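You operate a simulated robot arm through the tools that you are given. There is no shell and no other tool. Be economical: measure what you need, move in short steps, check, and stop when the job is done.

The job below is to be done with a simulated two-armed robot. You get a single attempt, and the scene is never put back.

## Task
Swap the cracked star in the coupling for the green one.
Fine: the old star goes in the grey tray; swing the upper half back down.

Only the result counts: the job must be done as asked and must still hold three seconds after the hand-in. Knocking over, shifting, dropping, spilling or breaking anything else fails it.

## Robot
Two 6-joint arms with two-finger parallel grippers on one trunk, on a base that drives. Base frame: it is fixed to the floor where the robot stands at the start and does not move with it; the origin is under the middle of the robot, x ahead of it, y to its left, z up; the surface under the hand at the start is at about z = 0.88. Units: m, rad, N and s.
The left shoulder is at the start at [0.05, 0.17, 1.11], the right one opposite. With the tool pointing down near the work surface each hand reaches from about 0.5 to 0.96 m from the robot's upright axis, wherever it stands, measured 20 degrees to its own side. Places, roughly: lower coupling half [0.7, 0.2, 0.9]; swing arm of the coupling stand [0.8, 0.2, 1]. Payload 1.57 kg a hand.
The tool frame of a hand sits at the grasp point between the pads (the TCP): z along the fingers, y along the line on which they close. The tips reach 0.03 m beyond it. The gripper opens to 0.08 m. The fingers are 0.017 m wide and 0.012 m thick; the gripper's body (0.04 by 0.082 m) begins 0.08 m behind the TCP.
Orientation is that of the tool frame in the base frame, as [roll, pitch, yaw] about the fixed x, y, z axes, in that order (R = Rz(yaw) Ry(pitch) Rx(roll)). With the fingers straight down and closing along the base's y, the tool's x points along the base's -x, its y along +y and its z along -z.

## Interface
- The arms move only by the tool drive_tool. It takes "left_moves", "right_moves" or both (then of equal length, played together; a hand with none holds still); each is a list of rows, each an object (a shift or turn left out is 0, a gripper value left out holds the last) with "dp": the shift along the base's x, y, z in m, a list of three; "rot": the turn, a rotation vector about the base's x, y, z in rad, a list of three. In form: [{"dp": [dx, dy, dz], "rot": [wx, wy, wz]}, ...]. A call has 1 to 10 rows; each row shifts and turns the commanded pose from where the row before left it. "left_grip" and "right_grip" are, for a hand that has rows, the closure, from 0 (fully open) to 1 (shut), set as the call begins (left out, the last holds). Each row takes 0.2 s and may step no farther than 0.05 m and 0.15 rad from the row before; otherwise, or with a gripper value out of range, the whole call is refused. Where a pose cannot be reached the arm comes as near as it can. A force on the tool above 90 N (or 10 N above the force at the start of the call, whichever is more), or a blocked arm, ends the call early, and 0.2 s more pass. Each finger travels about 0.072 m/s and halts on what it meets, pressing with about 43 N; the grip force reading is that of the motor and also rises with nothing between the fingers. The clock runs only during rows and for 0.2 s after the last one: add rows that do not move to give the fingers time. The reply holds the time, the measured pose of the TCP, the force on the tool along the base axes, the opening and the grip force, in the units named above and with some noise, with the torque about the TCP (base axes, N m) and any sound that the robot's microphone picked up.
- Cameras (640 x 400 px; columns grow to the right, rows downward): "scene" is now at [0.0414, 0.0195, 1.6916]; the picture's right is [0.20, -0.98, 0.00], its down [-0.65, -0.13, -0.75] and it looks along [0.74, 0.15, -0.66] (base axes); focal length 276 px, centre (320, 200). "left" rides on the left gripper at [0.072, 0.007, -0.122] in its tool frame; the picture's right is [-0.09, 1.00, 0.00], its down [-0.84, -0.08, -0.54] and it looks along [-0.54, -0.05, 0.84] (tool axes); focal length 238 px, centre (320, 200). "right" rides on the right gripper at [0.072, -0.006, -0.122] in its tool frame; the picture's right is [0.09, 1.00, 0.00], its down [-0.84, 0.08, -0.54] and it looks along [-0.54, 0.05, 0.84] (tool axes); focal length 238 px, centre (320, 200). There is no depth. A picture from a camera that has moved, and an enlarged one, comes with that camera's place and axes in the base frame and with its lens.
- snapshot(camera): a new picture of that camera. No time passes.
- raise_lower(by): slides the trunk up (or, below 0, down) by that many m; the arms and the scene camera ride with it, the base frame stays. It gives what a move gives, with no picture.
- steer(legs): drives the robot by 1 to 6 legs, each [ahead, left, turn to the left] in m, m and rad, along the robot's own axes; the way and the turn of a leg run together, so that a leg with both is an arc; at most 1.5 m and 3.142 rad a leg. The arms and the cameras ride along, it lands a little off, and it stops where it bumps. It gives what a move gives.
- pan_tilt(pan, tilt): turns the head with the scene camera to pan (to the left, within 1.501 rad either way) and tilt (down, from -0.506 to 1.204), counted from straight ahead of the robot. It gives what a move gives.
- zoom(camera, box): a new picture of the part [left, top, right, bottom] of that camera's present view, enlarged. No time passes.
- finish_job(): hands the job in; it is judged then, once.

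Work in short steps. Places have to be worked out from the pictures, the camera data and where the tool is seen: move nearer, look again, correct. Check each grasp and each placing, and mend what went wrong. You have 120 turns and 100 pictures in all, those below and enlarged ones among them. Open the grippers and draw the arms clear of the work before you hand the job in, unless the task says otherwise; then end with one line.

The tools are called after "Request:" by a JSON object that holds its "op" and its "data". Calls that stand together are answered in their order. drive_tool: Moves the arms, as the interface text tells. Its arguments: {"type":"object","properties":{"left_moves":{"type":"array"},"left_grip":{"type":"number"},"right_moves":{"type":"array"},"right_grip":{"type":"number"}},"required":[]} The other tools are called the same way: raise_lower (by) slides the trunk up or down; steer (legs) drives the base; pan_tilt (pan, tilt) turns the head that bears the scene camera; snapshot (camera) takes a picture; zoom (camera, box) takes an enlarged picture of a part of a camera's view; finish_job () hands the job in.

At the start:

```text
t: 0.0
left_ee_pos: [0.6998, 0.3666, 0.9998]
left_tcp_rot: [3.141, -0.001, 3.14]
left_wrist_force: [-0.6, 0.2, -0.3]
left_moment: [0.03, 0.02, -0.01]
left_gripper_width: 0.0797
left_finger_force: 0.0
right_ee_pos: [0.6451, -0.1137, 1.0005]
right_tcp_rot: [3.141, -0.001, 3.141]
right_wrist_force: [-0.3, 0.3, 0.6]
right_moment: [-0.01, -0.01, 0.03]
right_gripper_width: 0.08
right_finger_force: 0.1
trunk travel left (down, up): [-0.725, 0.245]
robot x, y, heading: [0.0006, 0.0014, 0.002]
head pan, tilt: [0.197, 0.719]
```

scene: 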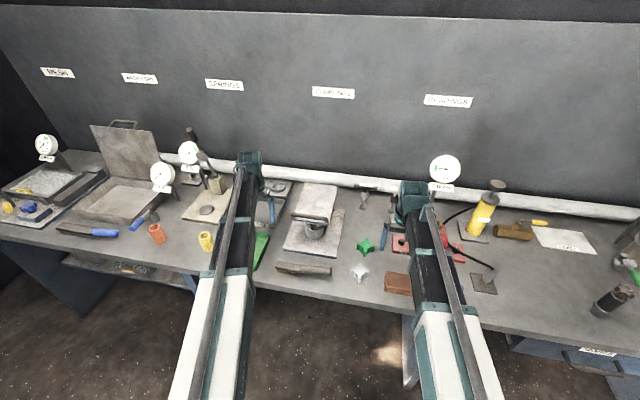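
right: 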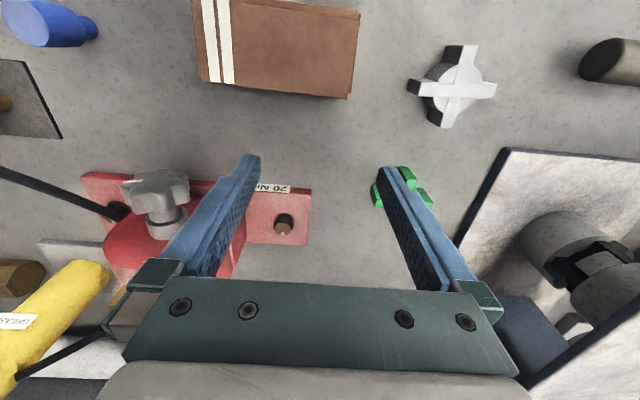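
left: 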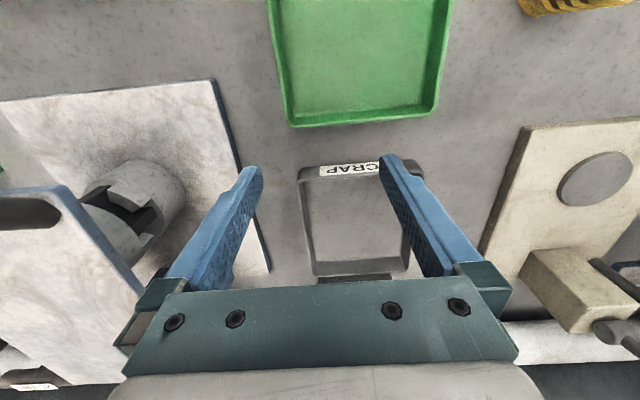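

I start by looking closer at the coupling stand and the stars.

Request:
{"op": "zoom", "data": {"camera": "scene", "box": [240, 160, 420, 300]}}

Request:
{"op": "zoom", "data": {"camera": "left", "box": [0, 60, 280, 400]}}

Request:
{"op": "zoom", "data": {"camera": "right", "box": [360, 20, 640, 400]}}

```text
2.86 times, centred on (330, 230) of scene
camera zoom: at [0.0414, 0.0195, 1.6916], right [0.2, -0.98, 0.0], down [-0.65, -0.13, -0.75], along [0.74, 0.15, -0.66], focal length 790 px, centre (291, 114)
```

zoom: 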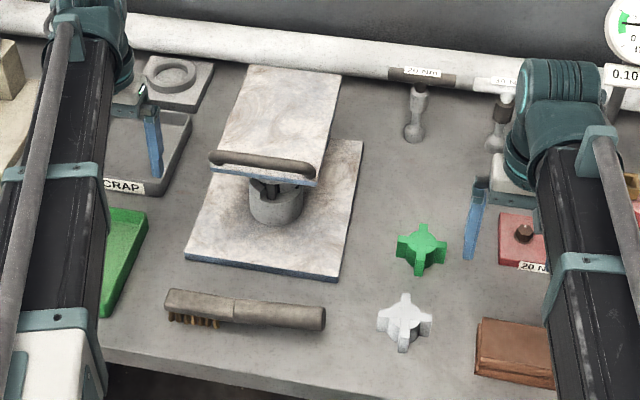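

```text
1.18 times, centred on (140, 230) of left
camera zoom: at [0.629, 0.3733, 1.1218], right [0.09, 1.0, 0.0], down [0.84, -0.08, 0.54], along [0.54, -0.05, -0.84], focal length 280 px, centre (532, 165)
```

zoom: 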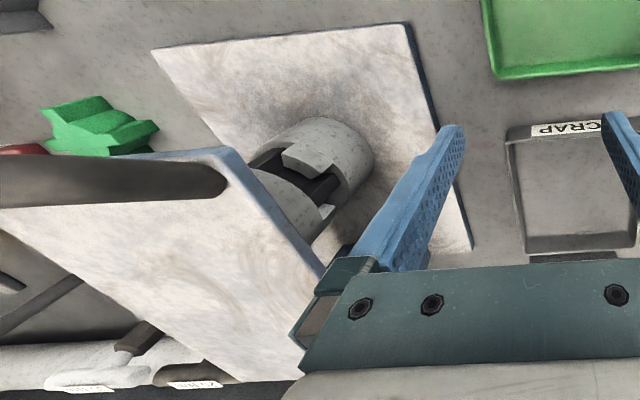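

```text
1.05 times, centred on (500, 210) of right (not enlarged: the box is as wide or as high as the picture)
camera zoom: at [0.5733, -0.121, 1.1232], right [-0.09, 1.0, 0.0], down [0.84, 0.08, 0.54], along [0.54, 0.05, -0.84], focal length 251 px, centre (130, 190)
```

zoom: 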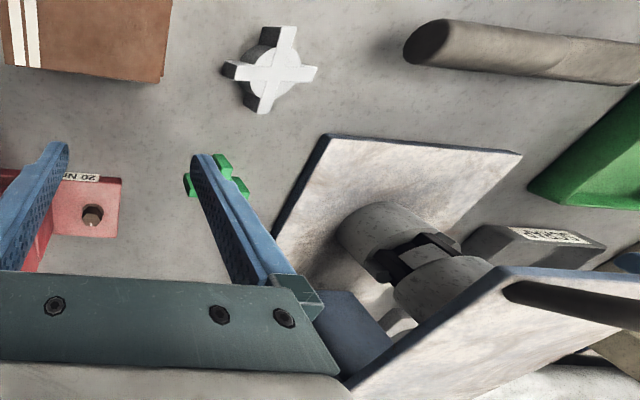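

The stand hinges at the back (x≈0.9) with a handle bar at about (0.72, 0.19, 1.0). I move the left hand up and back and pitch it forward to look at the stand from the front.

Request:
{"op": "drive_tool", "data": {"left_moves": [{"dp": [-0.03, 0, 0.04]}, {"dp": [-0.04, -0.02, 0.02], "rot": [0, -0.15, 0]}, {"dp": [-0.04, -0.03, 0.01], "rot": [0, -0.15, 0]}, {"dp": [-0.04, -0.03, 0], "rot": [0, -0.15, 0]}, {"dp": [-0.03, -0.03, 0], "rot": [0, -0.15, 0]}, {"dp": [0, -0.03, 0], "rot": [0, -0.15, 0]}]}}

Request:
{"op": "snapshot", "data": {"camera": "left"}}

Request:
{"op": "zoom", "data": {"camera": "scene", "box": [220, 160, 400, 280]}}

```text
refused: row 3 steps farther than a row can; nothing moved
```

```text
93 pictures are left
camera left: at [0.629, 0.3733, 1.1218], right [0.09, 1.0, 0.0], down [0.84, -0.08, 0.54], along [0.54, -0.05, -0.84], focal length 238 px, centre (320, 200)
```

left: 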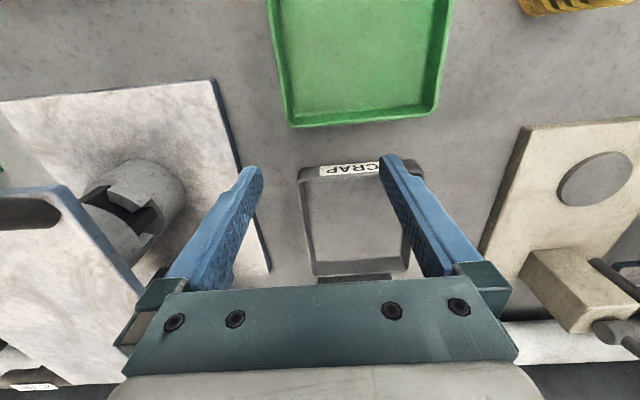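

```text
3.33 times, centred on (310, 220) of scene
camera zoom: at [0.0414, 0.0195, 1.6916], right [0.2, -0.98, 0.0], down [-0.65, -0.13, -0.75], along [0.74, 0.15, -0.66], focal length 921 px, centre (353, 133)
```

zoom: 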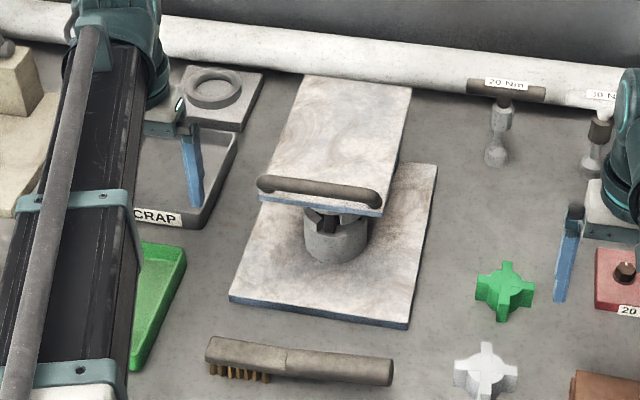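

The step was too long; I repeat with smaller steps. The handle bar appears to stand on top of the plate's front edge.

Request:
{"op": "drive_tool", "data": {"left_moves": [{"dp": [-0.03, 0, 0.035]}, {"dp": [-0.03, -0.02, 0.02], "rot": [0, -0.14, 0]}, {"dp": [-0.03, -0.03, 0.01], "rot": [0, -0.14, 0]}, {"dp": [-0.03, -0.03, 0], "rot": [0, -0.14, 0]}, {"dp": [-0.03, -0.03, 0], "rot": [0, -0.14, 0]}, {"dp": [-0.03, -0.03, 0], "rot": [0, -0.14, 0]}, {"dp": [0, -0.03, 0], "rot": [0, -0.14, 0]}]}}

Request:
{"op": "snapshot", "data": {"camera": "left"}}

```text
t: 1.6
left_ee_pos: [0.6206, 0.2104, 1.073]
left_tcp_rot: [-3.139, 0.839, -3.14]
left_wrist_force: [-0.6, 0.7, 0.3]
left_moment: [0.0, 0.0, 0.04]
left_gripper_width: 0.0799
left_finger_force: 0.1
left hand out of reach, approached as far as the arm can: row 1, 2, 3, 4, 5, 6, 7
right_ee_pos: [0.645, -0.1144, 1.0002]
right_tcp_rot: [3.141, 0.002, -3.141]
right_wrist_force: [0.0, 0.1, 0.8]
right_moment: [0.01, 0.06, 0.01]
right_gripper_width: 0.0799
right_finger_force: 0.1
trunk travel left (down, up): [-0.725, 0.245]
robot x, y, heading: [0.001, -0.0008, -0.001]
head pan, tilt: [0.197, 0.719]
```

```text
91 pictures are left
camera left: at [0.4818, 0.2178, 1.1009], right [0.06, 1.0, 0.07], down [0.16, -0.08, 0.98], along [0.99, -0.05, -0.16], focal length 238 px, centre (320, 200)
```

left: 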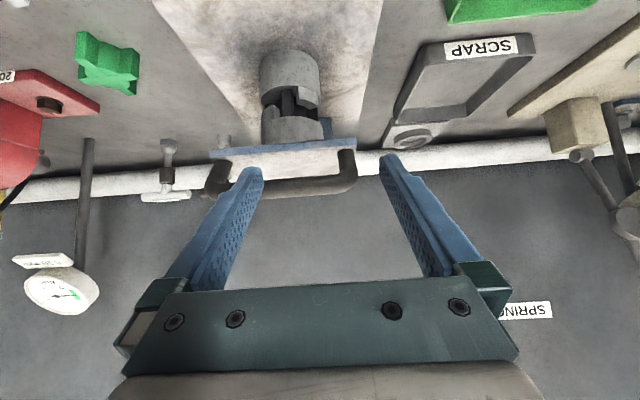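

The picture is upside down (down = up in the world). I zoom on the coupling and handle for details.

Request:
{"op": "zoom", "data": {"camera": "left", "box": [180, 30, 400, 220]}}

Request:
{"op": "zoom", "data": {"camera": "scene", "box": [270, 160, 370, 260]}}

```text
2.11 times, centred on (290, 125) of left
camera zoom: at [0.4818, 0.2178, 1.1009], right [0.06, 1.0, 0.07], down [0.16, -0.08, 0.98], along [0.99, -0.05, -0.16], focal length 502 px, centre (383, 358)
```

zoom: 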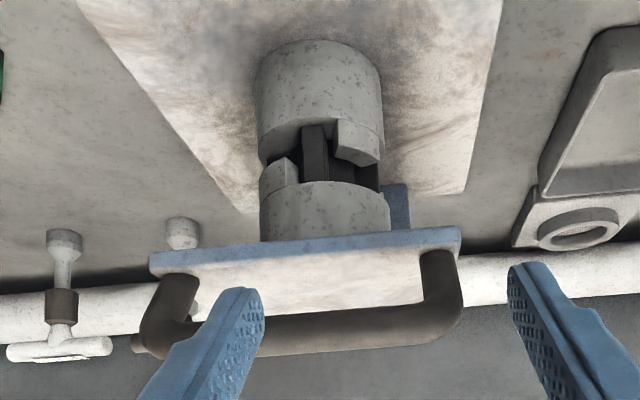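

```text
4.00 times, centred on (320, 210) of scene
camera zoom: at [0.0416, 0.0192, 1.6916], right [0.2, -0.98, 0.0], down [-0.65, -0.13, -0.75], along [0.74, 0.15, -0.66], focal length 1106 px, centre (320, 160)
```

zoom: 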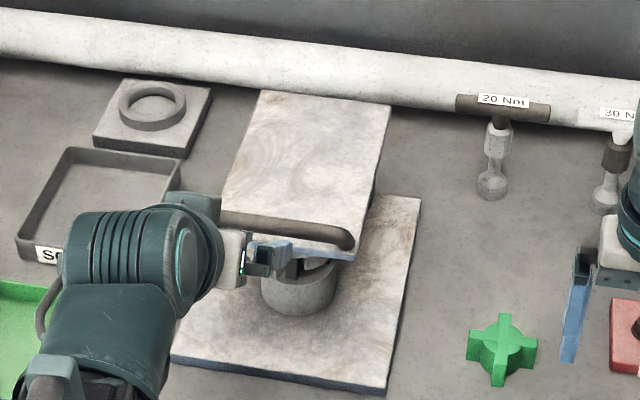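

The U-shaped handle stands above the plate with the bar at about (0.66, 0.18, 1.06). I lift the left hand clear and roll it so that the fingers close in the x-z plane (camera on the outer side).

Request:
{"op": "drive_tool", "data": {"left_moves": [{"dp": [0, 0, 0.05]}, {"dp": [0, 0, 0.05], "rot": [0.104, 0, -0.0935]}, {"rot": [0.104, 0, -0.0935]}, {"rot": [0.104, 0, -0.0935]}, {"rot": [0.104, 0, -0.0935]}, {"rot": [0.104, 0, -0.0935]}, {"rot": [0.104, 0, -0.0935]}]}}

```text
t: 3.2
left_ee_pos: [0.6288, 0.2127, 1.0723]
left_tcp_rot: [2.45, 0.519, 2.108]
left_wrist_force: [-0.4, -0.6, -0.4]
left_moment: [-0.01, 0.01, -0.01]
left_gripper_width: 0.0802
left_finger_force: 0.1
left hand out of reach, approached as far as the arm can: row 1, 2
right_ee_pos: [0.6452, -0.1139, 0.9991]
right_tcp_rot: [-3.139, 0.002, 3.141]
right_wrist_force: [0.8, -0.8, 0.7]
right_moment: [0.03, 0.03, 0.0]
right_gripper_width: 0.08
right_finger_force: 0.0
trunk travel left (down, up): [-0.725, 0.245]
robot x, y, heading: [-0.001, 0.0013, -0.001]
head pan, tilt: [0.197, 0.719]
```

The roll partly worked, but the height didn't change; I move up now and look at the reading before continuing.

Request:
{"op": "drive_tool", "data": {"left_moves": [{"dp": [0, 0, 0.04]}, {"dp": [0, 0, 0.04]}, {}]}}

Request:
{"op": "snapshot", "data": {"camera": "scene"}}

```text
t: 4.0
left_ee_pos: [0.6292, 0.2118, 1.0727]
left_tcp_rot: [2.452, 0.519, 2.11]
left_wrist_force: [0.8, -0.2, 0.3]
left_moment: [0.0, 0.0, 0.0]
left_gripper_width: 0.0798
left_finger_force: 0.1
left hand out of reach, approached as far as the arm can: row 1, 2
right_ee_pos: [0.6458, -0.115, 1.0006]
right_tcp_rot: [3.141, 0.0, 3.141]
right_wrist_force: [0.5, 0.0, 0.3]
right_moment: [-0.04, 0.01, 0.01]
right_gripper_width: 0.0799
right_finger_force: 0.0
trunk travel left (down, up): [-0.725, 0.245]
robot x, y, heading: [0.0029, -0.0025, -0.001]
head pan, tilt: [0.197, 0.719]
```

```text
88 pictures are left
camera scene: at [0.0414, 0.0195, 1.6916], right [0.2, -0.98, 0.0], down [-0.65, -0.13, -0.75], along [0.74, 0.15, -0.66], focal length 276 px, centre (320, 200)
```

scene: 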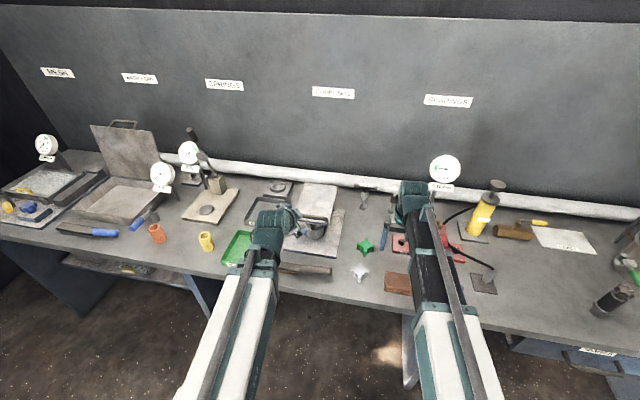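

Upward motion is blocked by the arm's limits, so I raise the trunk, which carries the arms along.

Request:
{"op": "raise_lower", "data": {"by": 0.15}}

Request:
{"op": "drive_tool", "data": {"left_moves": [{"rot": [0.104, 0, -0.0935]}, {"rot": [0.104, 0, -0.0935]}, {"rot": [0.104, 0, -0.0935]}, {"rot": [0.104, 0, -0.0935]}, {"rot": [0.104, 0, -0.0935]}]}}

Request:
{"op": "snapshot", "data": {"camera": "left"}}

```text
t: 5.8
left_ee_pos: [0.6285, 0.213, 1.2229]
left_tcp_rot: [2.451, 0.521, 2.109]
left_wrist_force: [-0.3, -0.4, 0.2]
left_moment: [0.0, 0.03, -0.01]
left_gripper_width: 0.0797
left_finger_force: 0.0
right_ee_pos: [0.6443, -0.1153, 1.1501]
right_tcp_rot: [-3.141, 0.0, -3.141]
right_wrist_force: [0.5, 0.8, 0.2]
right_moment: [0.02, -0.03, -0.01]
right_gripper_width: 0.0801
right_finger_force: 0.1
trunk travel left (down, up): [-0.875, 0.095]
robot x, y, heading: [-0.0001, 0.0043, 0.002]
head pan, tilt: [0.197, 0.719]
```

```text
t: 7.0
left_ee_pos: [0.6293, 0.2126, 1.2225]
left_tcp_rot: [2.304, 0.023, 1.59]
left_wrist_force: [-0.6, 0.5, -0.2]
left_moment: [0.02, 0.01, -0.01]
left_gripper_width: 0.08
left_finger_force: 0.0
right_ee_pos: [0.6458, -0.1148, 1.1498]
right_tcp_rot: [3.141, 0.001, 3.142]
right_wrist_force: [0.2, 0.2, -0.1]
right_moment: [0.01, 0.04, -0.02]
right_gripper_width: 0.08
right_finger_force: 0.1
trunk travel left (down, up): [-0.875, 0.095]
robot x, y, heading: [0.0002, 0.0004, -0.002]
head pan, tilt: [0.197, 0.719]
```

```text
87 pictures are left
camera left: at [0.5421, 0.2854, 1.3077], right [0.67, -0.06, 0.74], down [-0.44, -0.84, 0.32], along [0.6, -0.54, -0.59], focal length 238 px, centre (320, 200)
```

left: 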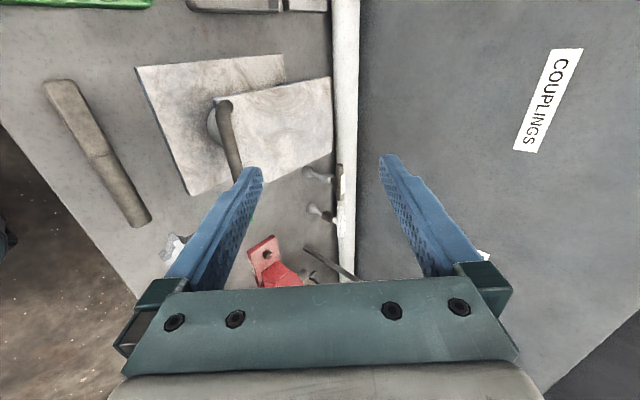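

The left tool now points 48° forward-down, closing in the x-z plane; triangulation puts the bar at about (0.670, 0.18, 1.047). I go to a pre-grasp pose 7 cm short with the fingers partly closed.

Request:
{"op": "drive_tool", "data": {"left_grip": 0.58, "left_moves": [{"dp": [-0.005, -0.01, -0.04]}, {"dp": [-0.005, -0.01, -0.04]}, {"dp": [0, -0.01, -0.04]}, {"dp": [0, 0, 0]}]}}

Request:
{"op": "snapshot", "data": {"camera": "left"}}

Request:
{"op": "zoom", "data": {"camera": "scene", "box": [250, 160, 390, 260]}}

```text
t: 8.0
left_ee_pos: [0.6221, 0.191, 1.2234]
left_tcp_rot: [2.303, 0.024, 1.592]
left_wrist_force: [0.7, 0.1, -0.9]
left_moment: [0.0, 0.0, 0.03]
left_gripper_width: 0.0335
left_finger_force: 0.1
left hand out of reach, approached as far as the arm can: row 1, 2, 3
right_ee_pos: [0.6446, -0.114, 1.1501]
right_tcp_rot: [-3.141, 0.0, 3.14]
right_wrist_force: [-0.2, -0.4, -0.2]
right_moment: [0.0, -0.01, -0.01]
right_gripper_width: 0.0801
right_finger_force: 0.0
trunk travel left (down, up): [-0.875, 0.095]
robot x, y, heading: [-0.0018, 0.0029, 0.0]
head pan, tilt: [0.197, 0.719]
```

```text
86 pictures are left
camera left: at [0.5346, 0.2637, 1.3075], right [0.67, -0.06, 0.74], down [-0.44, -0.84, 0.33], along [0.6, -0.54, -0.59], focal length 238 px, centre (320, 200)
```

left: 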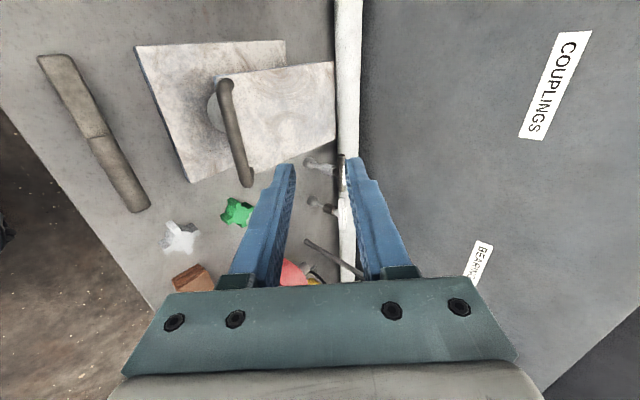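

```text
4.00 times, centred on (320, 210) of scene
camera zoom: at [0.0412, 0.0196, 1.8416], right [0.2, -0.98, 0.0], down [-0.65, -0.13, -0.75], along [0.74, 0.15, -0.66], focal length 1106 px, centre (320, 160)
```

zoom: 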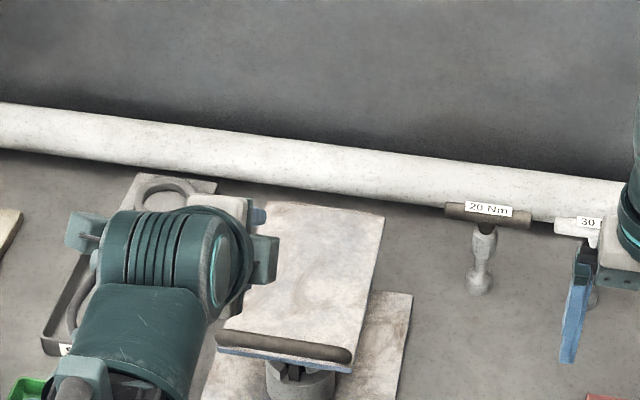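

The hand is too close to its own shoulder for this orientation, so I drive the base back 0.12 m to gain room.

Request:
{"op": "steer", "data": {"legs": [[-0.12, 0, 0]]}}

Request:
{"op": "drive_tool", "data": {"left_moves": [{"dp": [0.03, 0, -0.03]}, {"dp": [0.03, 0, -0.03]}, {}]}}

```text
t: 9.2
left_ee_pos: [0.4985, 0.1914, 1.2244]
left_tcp_rot: [2.301, 0.022, 1.59]
left_wrist_force: [-0.5, 0.9, -0.1]
left_moment: [0.0, -0.02, 0.01]
left_gripper_width: 0.0336
left_finger_force: 0.0
right_ee_pos: [0.522, -0.1164, 1.151]
right_tcp_rot: [3.141, 0.0, 3.141]
right_wrist_force: [-0.8, 0.0, 0.7]
right_moment: [0.04, -0.05, 0.02]
right_gripper_width: 0.0801
right_finger_force: 0.1
trunk travel left (down, up): [-0.875, 0.095]
robot x, y, heading: [-0.1204, 0.0029, -0.004]
head pan, tilt: [0.197, 0.719]
```

```text
t: 10.0
left_ee_pos: [0.5593, 0.1904, 1.2219]
left_tcp_rot: [2.305, 0.025, 1.591]
left_wrist_force: [-0.2, 0.1, -0.3]
left_moment: [0.0, 0.0, -0.02]
left_gripper_width: 0.0336
left_finger_force: 0.0
left hand out of reach, approached as far as the arm can: row 1, 2
right_ee_pos: [0.5218, -0.1147, 1.1491]
right_tcp_rot: [-3.14, 0.001, 3.138]
right_wrist_force: [0.0, -0.1, 0.1]
right_moment: [0.01, -0.01, -0.03]
right_gripper_width: 0.08
right_finger_force: 0.0
trunk travel left (down, up): [-0.875, 0.095]
robot x, y, heading: [-0.1217, -0.0021, -0.002]
head pan, tilt: [0.197, 0.719]
```

x moved but z stuck – likely a joint-limit snag. I test a plain descent after extending further forward.

Request:
{"op": "drive_tool", "data": {"left_moves": [{"dp": [0.04, 0, 0]}, {"dp": [0.02, 0, -0.02]}, {"dp": [0, 0, -0.03]}, {}]}}

Request:
{"op": "snapshot", "data": {"camera": "scene"}}

```text
t: 11.0
left_ee_pos: [0.6201, 0.19, 1.2231]
left_tcp_rot: [2.306, 0.025, 1.59]
left_wrist_force: [-0.4, -0.1, 0.6]
left_moment: [0.02, 0.0, 0.0]
left_gripper_width: 0.0337
left_finger_force: 0.1
left hand out of reach, approached as far as the arm can: row 2, 3
right_ee_pos: [0.5234, -0.1155, 1.1495]
right_tcp_rot: [-3.141, -0.001, 3.14]
right_wrist_force: [0.7, 0.3, 0.3]
right_moment: [0.01, 0.0, 0.02]
right_gripper_width: 0.08
right_finger_force: 0.1
trunk travel left (down, up): [-0.875, 0.095]
robot x, y, heading: [-0.1235, 0.0015, -0.003]
head pan, tilt: [0.197, 0.719]
```

```text
84 pictures are left
camera scene: at [-0.0801, 0.0195, 1.8416], right [0.2, -0.98, 0.0], down [-0.65, -0.13, -0.75], along [0.74, 0.15, -0.66], focal length 276 px, centre (320, 200)
```

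scene: 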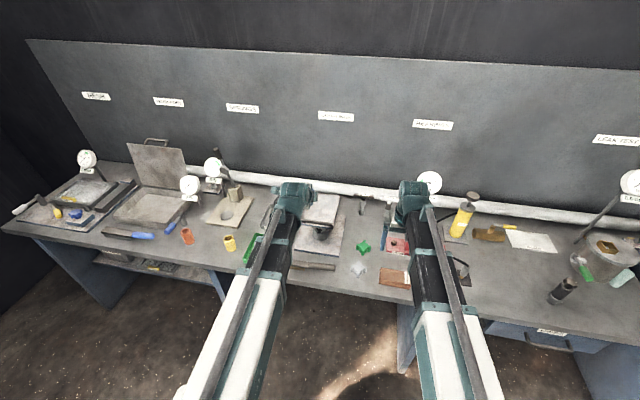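

I test whether the left can go up from here, and whether the right moves in z normally.

Request:
{"op": "drive_tool", "data": {"left_moves": [{"dp": [0, 0, 0.03]}, {}], "right_moves": [{"dp": [0, 0, -0.03]}, {}]}}

Request:
{"op": "drive_tool", "data": {"left_moves": [{"rot": [0, 0.1, 0]}, {"dp": [0, 0, -0.03]}, {}]}}

```text
t: 11.6
left_ee_pos: [0.6198, 0.1919, 1.2219]
left_tcp_rot: [2.305, 0.025, 1.591]
left_wrist_force: [0.2, 0.4, -0.3]
left_moment: [-0.02, -0.02, 0.02]
left_gripper_width: 0.0336
left_finger_force: 0.1
left hand out of reach, approached as far as the arm can: row 1
right_ee_pos: [0.523, -0.116, 1.1495]
right_tcp_rot: [3.14, 0.001, 3.139]
right_wrist_force: [-0.1, -0.3, 0.2]
right_moment: [-0.02, -0.01, -0.03]
right_gripper_width: 0.0799
right_finger_force: 0.0
right hand out of reach, approached as far as the arm can: row 1
trunk travel left (down, up): [-0.875, 0.095]
robot x, y, heading: [-0.1227, 0.0012, -0.005]
head pan, tilt: [0.197, 0.719]
```

```text
t: 12.4
left_ee_pos: [0.6199, 0.1915, 1.2063]
left_tcp_rot: [2.406, 0.023, 1.593]
left_wrist_force: [-0.1, 0.0, 0.2]
left_moment: [0.02, -0.03, 0.01]
left_gripper_width: 0.0338
left_finger_force: 0.1
left hand out of reach, approached as far as the arm can: row 1, 2
right_ee_pos: [0.5231, -0.1149, 1.1504]
right_tcp_rot: [-3.141, 0.0, 3.139]
right_wrist_force: [0.0, -0.3, 0.1]
right_moment: [0.0, -0.04, 0.0]
right_gripper_width: 0.08
right_finger_force: 0.0
trunk travel left (down, up): [-0.875, 0.095]
robot x, y, heading: [-0.1211, 0.0011, -0.005]
head pan, tilt: [0.197, 0.719]
```

The readings show that the arms move only in a plane: the wrist height stays fixed (TCP = wrist − 0.22·cos tilt) and only the trunk moves it vertically. So I'll lift the swing arm by pushing it up from beneath with fingers coming horizontally from the left side. First I reorient the left tool to point along −y, in free air, while moving it left.

Request:
{"op": "drive_tool", "data": {"left_moves": [{"dp": [-0.01, 0.02, 0], "rot": [-0.096, 0.096, 0.0427]}, {"dp": [-0.01, 0.02, 0], "rot": [-0.096, 0.096, 0.0427]}, {"dp": [-0.01, 0.02, 0], "rot": [-0.096, 0.096, 0.0427]}, {"dp": [-0.01, 0.02, 0], "rot": [-0.096, 0.096, 0.0427]}, {"dp": [-0.01, 0.02, 0], "rot": [-0.096, 0.096, 0.0427]}, {"dp": [-0.01, 0.02, 0], "rot": [-0.096, 0.096, 0.0427]}, {"dp": [0, 0.02, 0], "rot": [-0.096, 0.096, 0.0427]}, {"dp": [0, 0.02, 0], "rot": [-0.096, 0.096, 0.0427]}, {"dp": [0, 0, 0], "rot": [-0.096, 0.096, 0.0427]}]}}

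```text
t: 14.4
left_ee_pos: [0.5607, 0.3508, 1.1958]
left_tcp_rot: [-2.704, 0.515, 2.395]
left_wrist_force: [0.5, 0.4, -0.8]
left_moment: [-0.02, -0.03, -0.02]
left_gripper_width: 0.0335
left_finger_force: 0.0
left hand out of reach, approached as far as the arm can: row 1, 2, 3, 4, 7, 8, 9
right_ee_pos: [0.5242, -0.1143, 1.15]
right_tcp_rot: [-3.141, 0.0, 3.14]
right_wrist_force: [0.4, 0.1, -0.6]
right_moment: [0.01, 0.01, 0.01]
right_gripper_width: 0.0803
right_finger_force: 0.1
trunk travel left (down, up): [-0.875, 0.095]
robot x, y, heading: [-0.1208, -0.0018, -0.002]
head pan, tilt: [0.197, 0.719]
```

Rotation is following as commanded; I continue it.

Request:
{"op": "drive_tool", "data": {"left_grip": 1.0, "left_moves": [{"rot": [-0.096, 0.096, 0.0427]}, {"rot": [-0.096, 0.096, 0.0427]}, {"rot": [-0.096, 0.096, 0.0427]}, {"rot": [-0.096, 0.096, 0.0427]}, {"rot": [-0.096, 0.096, 0.0427]}, {"rot": [-0.096, 0.096, 0.0427]}, {"rot": [-0.096, 0.096, 0.0427]}, {"rot": [-0.096, 0.096, 0.0427]}, {"rot": [-0.096, 0.096, 0.0427]}]}}

Request:
{"op": "snapshot", "data": {"camera": "left"}}

```text
t: 16.0
left_ee_pos: [0.61, 0.2476, 1.3202]
left_tcp_rot: [-1.806, 0.205, 3.037]
left_wrist_force: [11.2, 5.0, -30.2]
left_moment: [-4.67, -1.85, -2.16]
left_gripper_width: 0.0001
left_finger_force: 20.7
left hand out of reach, approached as far as the arm can: row 1, 2, 3, 4, 5, 6, 7, 8
right_ee_pos: [0.5239, -0.1146, 1.1497]
right_tcp_rot: [3.141, -0.001, 3.14]
right_wrist_force: [-0.4, 0.0, 0.4]
right_moment: [-0.01, 0.0, 0.0]
right_gripper_width: 0.0803
right_finger_force: 0.2
trunk travel left (down, up): [-0.875, 0.095]
robot x, y, heading: [-0.1206, 0.001, 0.001]
head pan, tilt: [0.197, 0.719]
stopped in row 8 (left hand): the force on the tool passed its limit at 181 N (the readings are from after the stop); the commanded pose is now the measured one
```

```text
83 pictures are left
camera left: at [0.5486, 0.376, 1.3265], right [0.31, 0.2, -0.93], down [0.83, 0.43, 0.37], along [0.47, -0.88, -0.03], focal length 238 px, centre (320, 200)
```

left: 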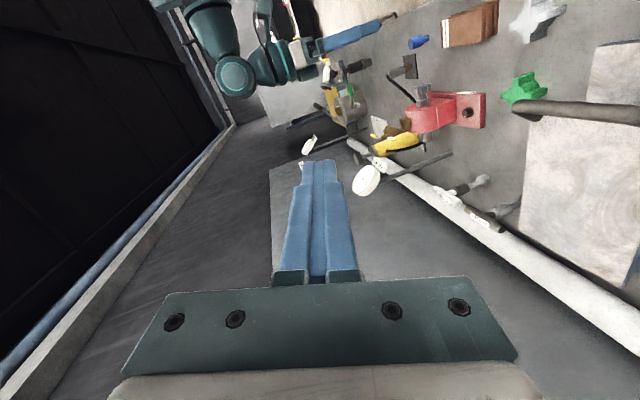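

The last turn ran into something (probably its own forearm). I reverse two rows and look.

Request:
{"op": "drive_tool", "data": {"left_moves": [{"rot": [0.096, -0.096, -0.0427]}, {"rot": [0.096, -0.096, -0.0427]}, {}]}}

Request:
{"op": "snapshot", "data": {"camera": "scene"}}

```text
t: 16.8
left_ee_pos: [0.6101, 0.2467, 1.2785]
left_tcp_rot: [-2.031, 0.358, 2.889]
left_wrist_force: [0.0, 0.1, -0.5]
left_moment: [-0.02, -0.01, 0.02]
left_gripper_width: 0.0
left_finger_force: 21.8
left hand out of reach, approached as far as the arm can: row 1, 2
right_ee_pos: [0.5238, -0.116, 1.1503]
right_tcp_rot: [-3.141, 0.0, 3.14]
right_wrist_force: [-0.2, -0.1, 0.3]
right_moment: [0.01, -0.01, -0.01]
right_gripper_width: 0.08
right_finger_force: 0.0
trunk travel left (down, up): [-0.875, 0.095]
robot x, y, heading: [-0.1199, 0.0018, -0.002]
head pan, tilt: [0.197, 0.719]
```

```text
82 pictures are left
camera scene: at [-0.08, 0.0197, 1.8416], right [0.2, -0.98, 0.0], down [-0.65, -0.13, -0.75], along [0.74, 0.15, -0.66], focal length 276 px, centre (320, 200)
```

scene: 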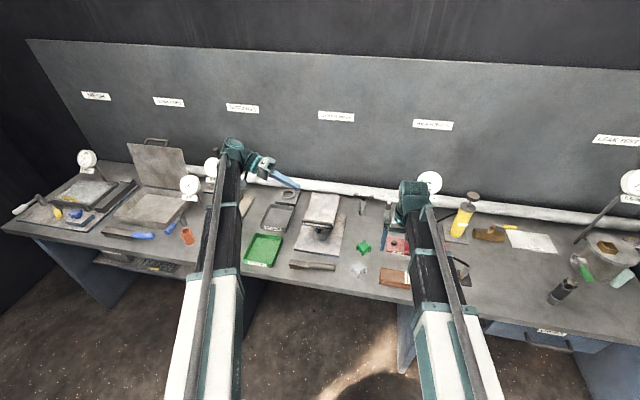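

The way is clear now. New plan: cage the handle bar from above with fingers straight down closing along x, then raise the trunk and shift x along the arc. I rotate the left tool to straight down, yawed 90°.

Request:
{"op": "drive_tool", "data": {"left_moves": [{"rot": [0.0878, -0.0639, -0.0881]}, {"rot": [0.0878, -0.0639, -0.0881]}, {"rot": [0.0878, -0.0639, -0.0881]}, {"rot": [0.0878, -0.0639, -0.0881]}, {"rot": [0.0878, -0.0639, -0.0881]}, {"rot": [0.0878, -0.0639, -0.0881]}, {"rot": [0.0878, -0.0639, -0.0881]}, {"rot": [0.0878, -0.0639, -0.0881]}, {"rot": [0.0878, -0.0639, -0.0881]}, {"rot": [0.0878, -0.0639, -0.0881]}]}}

Request:
{"op": "drive_tool", "data": {"left_grip": 0.5, "left_moves": [{"rot": [0.0878, -0.0639, -0.0881]}, {}, {}]}}

Request:
{"op": "steer", "data": {"legs": [[0.11, 0, 0]]}}

Request:
{"op": "snapshot", "data": {"camera": "left"}}

```text
t: 19.0
left_ee_pos: [0.6092, 0.2471, 1.1526]
left_tcp_rot: [-3.075, 0.082, 1.659]
left_wrist_force: [-0.6, -0.1, 0.2]
left_moment: [0.01, -0.02, -0.02]
left_gripper_width: 0.0
left_finger_force: 21.3
left hand out of reach, approached as far as the arm can: row 1, 2, 3, 4, 5, 6, 7, 8, 9, 10
right_ee_pos: [0.5232, -0.1155, 1.1491]
right_tcp_rot: [-3.141, 0.0, 3.14]
right_wrist_force: [0.3, 0.0, -0.5]
right_moment: [-0.03, 0.0, 0.03]
right_gripper_width: 0.0798
right_finger_force: 0.1
trunk travel left (down, up): [-0.875, 0.095]
robot x, y, heading: [-0.1229, 0.0005, -0.0]
head pan, tilt: [0.197, 0.719]
```

```text
t: 19.8
left_ee_pos: [0.6088, 0.2477, 1.1493]
left_tcp_rot: [3.138, -0.001, 1.568]
left_wrist_force: [-0.3, -0.4, -0.9]
left_moment: [-0.01, 0.02, -0.01]
left_gripper_width: 0.04
left_finger_force: 0.1
right_ee_pos: [0.5241, -0.1158, 1.1507]
right_tcp_rot: [-3.141, 0.001, 3.138]
right_wrist_force: [-0.6, -0.2, -0.1]
right_moment: [0.02, 0.03, -0.02]
right_gripper_width: 0.08
right_finger_force: 0.0
trunk travel left (down, up): [-0.875, 0.095]
robot x, y, heading: [-0.1234, 0.002, -0.005]
head pan, tilt: [0.197, 0.719]
```

```text
t: 21.0
left_ee_pos: [0.7221, 0.248, 1.1488]
left_tcp_rot: [3.141, 0.0, 1.57]
left_wrist_force: [-0.1, 0.0, -0.1]
left_moment: [-0.02, 0.03, -0.02]
left_gripper_width: 0.0398
left_finger_force: 0.1
right_ee_pos: [0.6376, -0.1154, 1.1485]
right_tcp_rot: [-3.141, 0.0, 3.141]
right_wrist_force: [1.3, 0.2, 0.4]
right_moment: [-0.03, 0.01, -0.02]
right_gripper_width: 0.08
right_finger_force: 0.0
trunk travel left (down, up): [-0.875, 0.095]
robot x, y, heading: [-0.011, 0.0034, 0.001]
head pan, tilt: [0.197, 0.719]
```

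```text
81 pictures are left
camera left: at [0.7298, 0.3199, 1.2708], right [1.0, -0.09, 0.0], down [-0.08, -0.84, 0.54], along [-0.05, -0.54, -0.84], focal length 238 px, centre (320, 200)
```

left: 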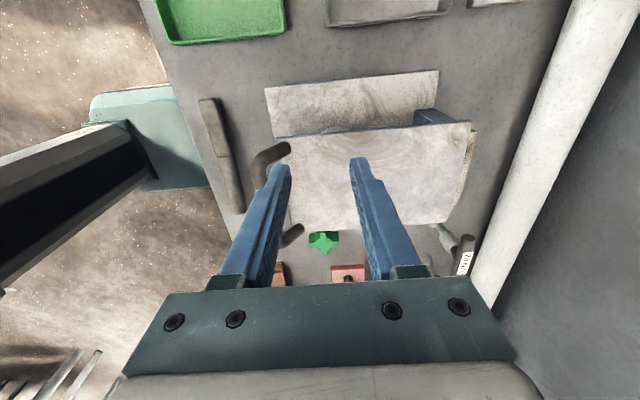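

I move the left hand over the bar's middle at (0.67, 0.185) and verify.

Request:
{"op": "drive_tool", "data": {"left_moves": [{"dp": [-0.026, -0.032, 0]}, {"dp": [-0.026, -0.031, 0]}, {}]}}

Request:
{"op": "snapshot", "data": {"camera": "left"}}

```text
t: 21.8
left_ee_pos: [0.6683, 0.1848, 1.15]
left_tcp_rot: [3.14, 0.0, 1.571]
left_wrist_force: [0.6, 0.3, 0.2]
left_moment: [-0.02, 0.01, 0.01]
left_gripper_width: 0.0402
left_finger_force: 0.1
right_ee_pos: [0.6344, -0.115, 1.1504]
right_tcp_rot: [-3.141, 0.0, 3.14]
right_wrist_force: [-0.1, 0.4, -0.4]
right_moment: [-0.01, 0.04, -0.02]
right_gripper_width: 0.0796
right_finger_force: 0.0
trunk travel left (down, up): [-0.875, 0.095]
robot x, y, heading: [-0.0115, 0.001, -0.0]
head pan, tilt: [0.197, 0.719]
```

```text
80 pictures are left
camera left: at [0.6763, 0.2572, 1.2717], right [1.0, -0.09, 0.0], down [-0.08, -0.84, 0.54], along [-0.05, -0.54, -0.84], focal length 238 px, centre (320, 200)
```

left: 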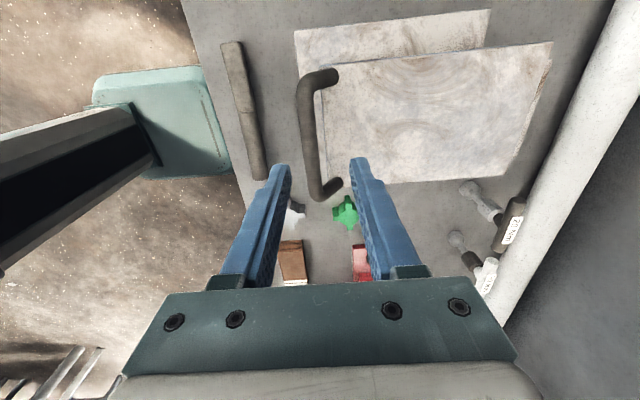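

The bar is at about (0.660, 0.18, 1.062) and the plate top near 1.03. I shift x by −8 mm and lower the trunk by 0.08 so the tips straddle the bar.

Request:
{"op": "drive_tool", "data": {"left_moves": [{"dp": [-0.008, -0.004, 0]}, {}]}}

Request:
{"op": "raise_lower", "data": {"by": -0.06}}

Request:
{"op": "snapshot", "data": {"camera": "left"}}

```text
t: 22.4
left_ee_pos: [0.661, 0.18, 1.1496]
left_tcp_rot: [3.139, -0.002, 1.572]
left_wrist_force: [0.2, 0.4, 1.4]
left_moment: [0.0, 0.0, -0.03]
left_gripper_width: 0.04
left_finger_force: 0.0
right_ee_pos: [0.6352, -0.1149, 1.1489]
right_tcp_rot: [3.142, 0.0, 3.141]
right_wrist_force: [0.3, 0.6, 0.6]
right_moment: [0.01, 0.01, 0.03]
right_gripper_width: 0.08
right_finger_force: 0.0
trunk travel left (down, up): [-0.875, 0.095]
robot x, y, heading: [-0.0114, 0.0004, 0.001]
head pan, tilt: [0.197, 0.719]
```

```text
t: 23.4
left_ee_pos: [0.6615, 0.1812, 1.0912]
left_tcp_rot: [3.141, -0.002, 1.571]
left_wrist_force: [0.7, -1.4, 0.0]
left_moment: [-0.01, 0.03, -0.01]
left_gripper_width: 0.04
left_finger_force: 0.0
right_ee_pos: [0.634, -0.1158, 1.0905]
right_tcp_rot: [-3.141, 0.0, 3.139]
right_wrist_force: [0.0, 0.2, 0.6]
right_moment: [-0.02, -0.02, -0.01]
right_gripper_width: 0.0799
right_finger_force: 0.2
trunk travel left (down, up): [-0.815, 0.155]
robot x, y, heading: [-0.012, -0.0025, 0.002]
head pan, tilt: [0.197, 0.719]
```

```text
79 pictures are left
camera left: at [0.6678, 0.2533, 1.212], right [1.0, -0.09, 0.0], down [-0.08, -0.84, 0.54], along [-0.05, -0.54, -0.84], focal length 238 px, centre (320, 200)
```

left: 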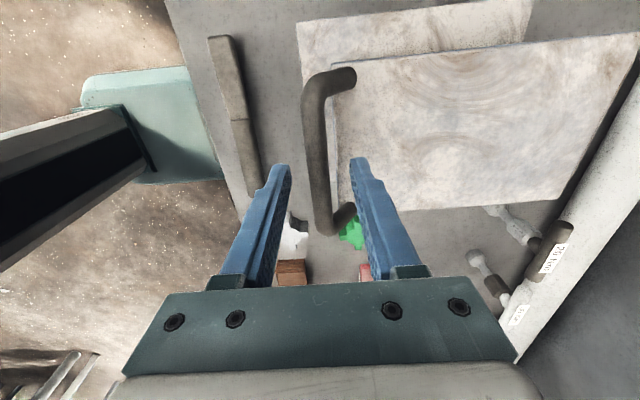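

The bar sits centred between the fingers. I lower 0.022 more and close gently on the bar to locate it.

Request:
{"op": "raise_lower", "data": {"by": -0.022}}

Request:
{"op": "drive_tool", "data": {"left_grip": 0.85, "left_moves": [{}, {}, {}]}}

Request:
{"op": "snapshot", "data": {"camera": "left"}}

```text
t: 24.1
left_ee_pos: [0.6604, 0.1812, 1.068]
left_tcp_rot: [3.14, -0.002, 1.57]
left_wrist_force: [-0.7, -0.3, -1.5]
left_moment: [0.01, -0.01, -0.01]
left_gripper_width: 0.0401
left_finger_force: 0.0
right_ee_pos: [0.6353, -0.1148, 1.0677]
right_tcp_rot: [3.141, -0.001, 3.141]
right_wrist_force: [-0.4, 0.8, 0.2]
right_moment: [0.01, 0.05, -0.04]
right_gripper_width: 0.0799
right_finger_force: 0.0
trunk travel left (down, up): [-0.793, 0.177]
robot x, y, heading: [-0.0094, -0.0012, 0.004]
head pan, tilt: [0.197, 0.719]
```

```text
t: 24.9
left_ee_pos: [0.6609, 0.1805, 1.0686]
left_tcp_rot: [3.14, -0.002, 1.571]
left_wrist_force: [-4.2, 0.1, -0.1]
left_moment: [0.01, 0.0, -0.03]
left_gripper_width: 0.0159
left_finger_force: 2.4
right_ee_pos: [0.6342, -0.1145, 1.0688]
right_tcp_rot: [3.141, 0.002, 3.14]
right_wrist_force: [-0.4, 0.0, 0.6]
right_moment: [-0.01, 0.02, -0.02]
right_gripper_width: 0.08
right_finger_force: 0.0
trunk travel left (down, up): [-0.793, 0.177]
robot x, y, heading: [-0.0098, -0.0007, 0.001]
head pan, tilt: [0.197, 0.719]
```

```text
78 pictures are left
camera left: at [0.6674, 0.2533, 1.1902], right [1.0, -0.09, 0.0], down [-0.08, -0.84, 0.54], along [-0.05, -0.54, -0.84], focal length 238 px, centre (320, 200)
```

left: 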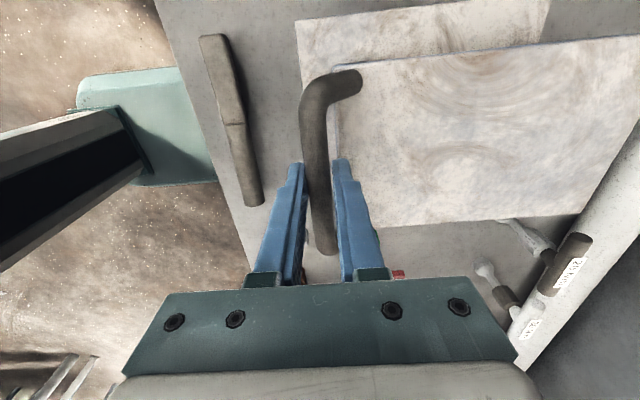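

The grip found the bar (16 mm wide). I grip firmly and raise the trunk by 15 mm to see how the swing arm responds.

Request:
{"op": "drive_tool", "data": {"left_grip": 1.0, "left_moves": [{}, {}]}}

Request:
{"op": "raise_lower", "data": {"by": 0.015}}

Request:
{"op": "snapshot", "data": {"camera": "left"}}

```text
t: 25.5
left_ee_pos: [0.6608, 0.1806, 1.0683]
left_tcp_rot: [3.14, -0.003, 1.571]
left_wrist_force: [-9.5, -0.3, -2.6]
left_moment: [0.0, 0.12, -0.02]
left_gripper_width: 0.0145
left_finger_force: 31.5
right_ee_pos: [0.6339, -0.1146, 1.069]
right_tcp_rot: [-3.14, 0.002, 3.14]
right_wrist_force: [0.4, 0.1, 0.1]
right_moment: [-0.01, 0.0, 0.01]
right_gripper_width: 0.0802
right_finger_force: 0.0
trunk travel left (down, up): [-0.793, 0.177]
robot x, y, heading: [-0.0121, -0.0013, -0.0]
head pan, tilt: [0.197, 0.719]
```

```text
t: 26.1
left_ee_pos: [0.6619, 0.1816, 1.0831]
left_tcp_rot: [3.135, 0.001, 1.569]
left_wrist_force: [3.5, -0.2, 0.4]
left_moment: [-0.06, -0.21, 0.03]
left_gripper_width: 0.0148
left_finger_force: 31.1
right_ee_pos: [0.6345, -0.1149, 1.0823]
right_tcp_rot: [-3.14, 0.001, 3.14]
right_wrist_force: [0.8, -0.2, 0.0]
right_moment: [-0.04, 0.0, 0.0]
right_gripper_width: 0.0797
right_finger_force: 0.1
trunk travel left (down, up): [-0.808, 0.162]
robot x, y, heading: [-0.0098, -0.0037, -0.002]
head pan, tilt: [0.197, 0.719]
```

```text
77 pictures are left
camera left: at [0.6693, 0.2533, 1.2051], right [1.0, -0.09, 0.0], down [-0.08, -0.84, 0.54], along [-0.05, -0.54, -0.84], focal length 238 px, centre (320, 200)
```

left: 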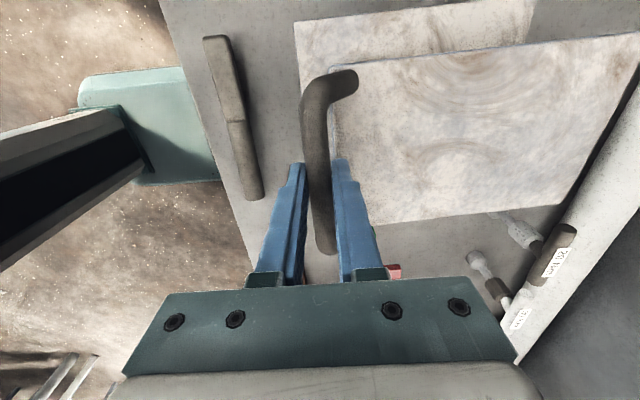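

The bar stays put in the jaws with low force, so the arm is lifting. I continue along the arc in small steps.

Request:
{"op": "drive_tool", "data": {"left_moves": [{"dp": [0.004, 0, 0]}]}}

Request:
{"op": "raise_lower", "data": {"by": 0.02}}

Request:
{"op": "drive_tool", "data": {"left_moves": [{"dp": [0.005, 0, 0]}]}}

Request:
{"op": "raise_lower", "data": {"by": 0.015}}

Request:
{"op": "snapshot", "data": {"camera": "left"}}

Request:
{"op": "zoom", "data": {"camera": "scene", "box": [230, 150, 410, 270]}}

```text
t: 26.5
left_ee_pos: [0.6626, 0.181, 1.0824]
left_tcp_rot: [3.14, 0.001, 1.57]
left_wrist_force: [-10.9, -1.4, -3.1]
left_moment: [0.04, 0.2, 0.03]
left_gripper_width: 0.0147
left_finger_force: 31.3
right_ee_pos: [0.6339, -0.1167, 1.0836]
right_tcp_rot: [3.141, 0.001, 3.139]
right_wrist_force: [0.2, 0.2, -0.5]
right_moment: [0.01, 0.02, -0.01]
right_gripper_width: 0.0799
right_finger_force: 0.1
trunk travel left (down, up): [-0.808, 0.162]
robot x, y, heading: [-0.0081, 0.0001, 0.0]
head pan, tilt: [0.197, 0.719]
```

```text
t: 27.2
left_ee_pos: [0.6681, 0.1808, 1.1021]
left_tcp_rot: [3.138, 0.0, 1.571]
left_wrist_force: [6.4, -0.3, -1.5]
left_moment: [-0.12, -0.24, -0.03]
left_gripper_width: 0.0148
left_finger_force: 30.4
right_ee_pos: [0.6358, -0.1151, 1.1031]
right_tcp_rot: [-3.141, 0.0, 3.141]
right_wrist_force: [-0.8, 0.2, -0.1]
right_moment: [0.02, -0.02, -0.01]
right_gripper_width: 0.08
right_finger_force: 0.1
trunk travel left (down, up): [-0.828, 0.142]
robot x, y, heading: [-0.0066, 0.0018, 0.001]
head pan, tilt: [0.197, 0.719]
```

```text
t: 27.6
left_ee_pos: [0.6683, 0.1813, 1.1038]
left_tcp_rot: [-3.141, 0.001, 1.569]
left_wrist_force: [-7.6, -1.3, -3.5]
left_moment: [-0.04, 0.18, 0.01]
left_gripper_width: 0.0147
left_finger_force: 31.1
right_ee_pos: [0.6336, -0.115, 1.1023]
right_tcp_rot: [-3.141, 0.003, 3.141]
right_wrist_force: [-0.4, 0.6, -0.5]
right_moment: [-0.03, 0.03, 0.01]
right_gripper_width: 0.0802
right_finger_force: 0.1
trunk travel left (down, up): [-0.828, 0.142]
robot x, y, heading: [-0.0106, 0.0016, -0.0]
head pan, tilt: [0.197, 0.719]
```

```text
t: 28.2
left_ee_pos: [0.6722, 0.1811, 1.1186]
left_tcp_rot: [3.137, 0.0, 1.57]
left_wrist_force: [8.6, -1.7, -1.8]
left_moment: [-0.15, -0.24, -0.01]
left_gripper_width: 0.0147
left_finger_force: 30.7
right_ee_pos: [0.6363, -0.1147, 1.1172]
right_tcp_rot: [-3.141, -0.001, 3.14]
right_wrist_force: [-0.7, -0.2, -0.1]
right_moment: [-0.01, 0.01, 0.02]
right_gripper_width: 0.0797
right_finger_force: 0.0
trunk travel left (down, up): [-0.843, 0.127]
robot x, y, heading: [-0.0109, 0.0012, -0.006]
head pan, tilt: [0.197, 0.719]
```

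```text
76 pictures are left
camera left: at [0.6794, 0.2533, 1.2396], right [1.0, -0.09, 0.0], down [-0.08, -0.84, 0.54], along [-0.05, -0.54, -0.84], focal length 238 px, centre (320, 200)
```

left: 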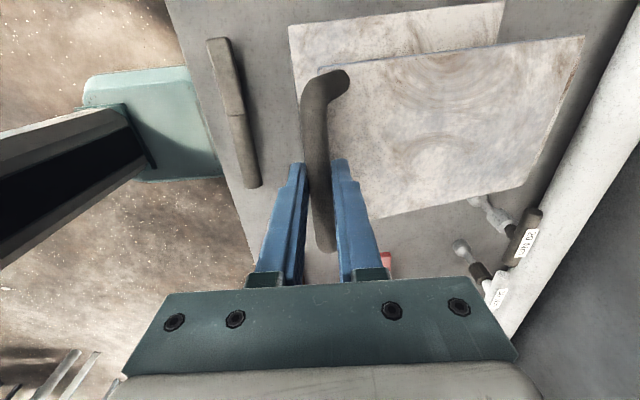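

```text
3.33 times, centred on (320, 210) of scene
camera zoom: at [0.0327, 0.0193, 1.8098], right [0.2, -0.98, 0.0], down [-0.65, -0.13, -0.75], along [0.74, 0.15, -0.66], focal length 921 px, centre (320, 167)
```

zoom: 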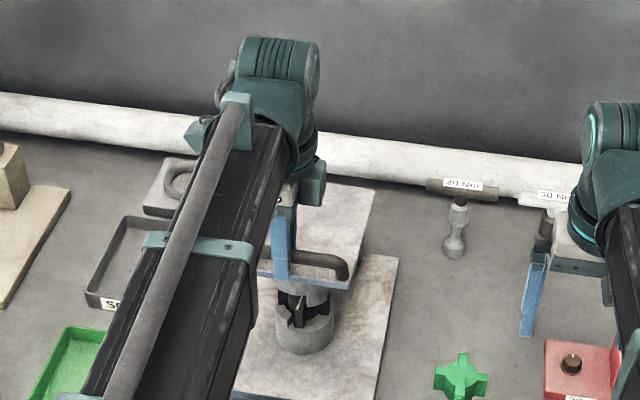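

The coupling is opening nicely; the arc fits a hinge near x≈0.88 with radius ≈0.22. I continue along the computed arc.

Request:
{"op": "drive_tool", "data": {"left_moves": [{"dp": [0.007, 0, 0]}]}}

Request:
{"op": "raise_lower", "data": {"by": 0.018}}

Request:
{"op": "drive_tool", "data": {"left_moves": [{"dp": [0.009, 0, 0]}]}}

Request:
{"op": "raise_lower", "data": {"by": 0.018}}

Request:
{"op": "drive_tool", "data": {"left_moves": [{"dp": [0.01, 0, 0]}]}}

Request:
{"op": "raise_lower", "data": {"by": 0.018}}

Request:
{"op": "snapshot", "data": {"camera": "left"}}

```text
t: 28.6
left_ee_pos: [0.6728, 0.1819, 1.1189]
left_tcp_rot: [-3.138, -0.001, 1.571]
left_wrist_force: [-13.2, -1.8, -0.5]
left_moment: [-0.15, 0.26, -0.02]
left_gripper_width: 0.0146
left_finger_force: 30.4
right_ee_pos: [0.633, -0.1152, 1.1178]
right_tcp_rot: [-3.141, 0.001, 3.141]
right_wrist_force: [-1.2, 0.0, -1.0]
right_moment: [0.0, -0.01, -0.03]
right_gripper_width: 0.0801
right_finger_force: 0.0
trunk travel left (down, up): [-0.843, 0.127]
robot x, y, heading: [-0.0102, 0.0018, -0.004]
head pan, tilt: [0.197, 0.719]
```

```text
t: 29.3
left_ee_pos: [0.6811, 0.1804, 1.1344]
left_tcp_rot: [3.136, -0.001, 1.571]
left_wrist_force: [7.8, -1.9, -2.8]
left_moment: [-0.18, -0.19, -0.02]
left_gripper_width: 0.0148
left_finger_force: 30.9
right_ee_pos: [0.636, -0.1148, 1.1348]
right_tcp_rot: [-3.141, 0.001, 3.141]
right_wrist_force: [0.6, 0.1, 0.1]
right_moment: [0.03, -0.03, -0.05]
right_gripper_width: 0.0797
right_finger_force: 0.2
trunk travel left (down, up): [-0.861, 0.109]
robot x, y, heading: [-0.0095, -0.0003, -0.003]
head pan, tilt: [0.197, 0.719]
```

```text
t: 29.7
left_ee_pos: [0.6811, 0.181, 1.1364]
left_tcp_rot: [-3.14, -0.001, 1.57]
left_wrist_force: [-15.9, -2.5, 4.0]
left_moment: [-0.15, 0.21, -0.03]
left_gripper_width: 0.015
left_finger_force: 30.3
right_ee_pos: [0.6325, -0.1149, 1.1372]
right_tcp_rot: [-3.141, 0.001, 3.14]
right_wrist_force: [0.7, -0.8, 0.3]
right_moment: [-0.04, 0.0, 0.0]
right_gripper_width: 0.0802
right_finger_force: 0.1
trunk travel left (down, up): [-0.861, 0.109]
robot x, y, heading: [-0.0116, -0.001, 0.002]
head pan, tilt: [0.197, 0.719]
```

```text
t: 30.3
left_ee_pos: [0.6894, 0.1801, 1.1533]
left_tcp_rot: [3.137, -0.001, 1.572]
left_wrist_force: [9.4, -3.9, -4.5]
left_moment: [-0.15, -0.26, -0.02]
left_gripper_width: 0.0147
left_finger_force: 31.5
right_ee_pos: [0.636, -0.1151, 1.1543]
right_tcp_rot: [3.14, 0.001, 3.141]
right_wrist_force: [0.3, 0.1, 0.3]
right_moment: [0.0, -0.03, -0.01]
right_gripper_width: 0.0801
right_finger_force: 0.0
trunk travel left (down, up): [-0.879, 0.091]
robot x, y, heading: [-0.0143, 0.0012, -0.004]
head pan, tilt: [0.197, 0.719]
```

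```text
t: 30.7
left_ee_pos: [0.6912, 0.1813, 1.1553]
left_tcp_rot: [-3.138, -0.001, 1.571]
left_wrist_force: [-15.5, -3.9, 4.6]
left_moment: [-0.27, 0.2, 0.03]
left_gripper_width: 0.0148
left_finger_force: 30.7
right_ee_pos: [0.6327, -0.1154, 1.1556]
right_tcp_rot: [3.141, 0.001, 3.14]
right_wrist_force: [0.7, -0.2, 0.3]
right_moment: [0.02, 0.04, 0.02]
right_gripper_width: 0.0798
right_finger_force: 0.0
trunk travel left (down, up): [-0.879, 0.091]
robot x, y, heading: [-0.0122, 0.0025, 0.0]
head pan, tilt: [0.197, 0.719]
```

```text
t: 31.4
left_ee_pos: [0.7006, 0.1814, 1.1704]
left_tcp_rot: [3.137, -0.001, 1.57]
left_wrist_force: [12.8, -3.7, -9.2]
left_moment: [-0.06, -0.24, -0.03]
left_gripper_width: 0.0146
left_finger_force: 30.5
right_ee_pos: [0.637, -0.1157, 1.1711]
right_tcp_rot: [3.14, -0.001, 3.141]
right_wrist_force: [0.2, -0.8, 1.3]
right_moment: [0.0, -0.05, -0.02]
right_gripper_width: 0.0801
right_finger_force: 0.1
trunk travel left (down, up): [-0.897, 0.073]
robot x, y, heading: [-0.0108, -0.0025, -0.004]
head pan, tilt: [0.197, 0.719]
```

```text
74 pictures are left
camera left: at [0.7076, 0.2533, 1.2927], right [1.0, -0.09, 0.01], down [-0.08, -0.84, 0.54], along [-0.05, -0.54, -0.84], focal length 238 px, centre (320, 200)
```

left: 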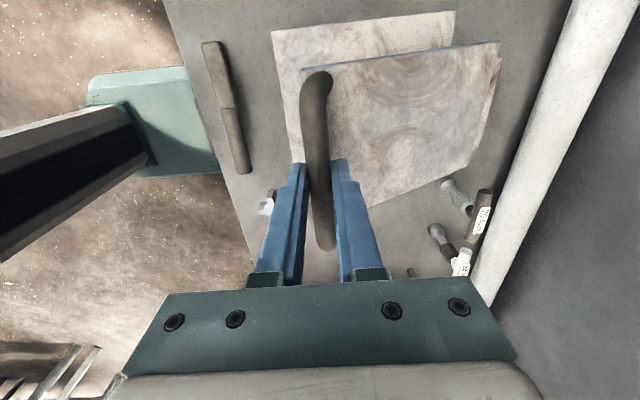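

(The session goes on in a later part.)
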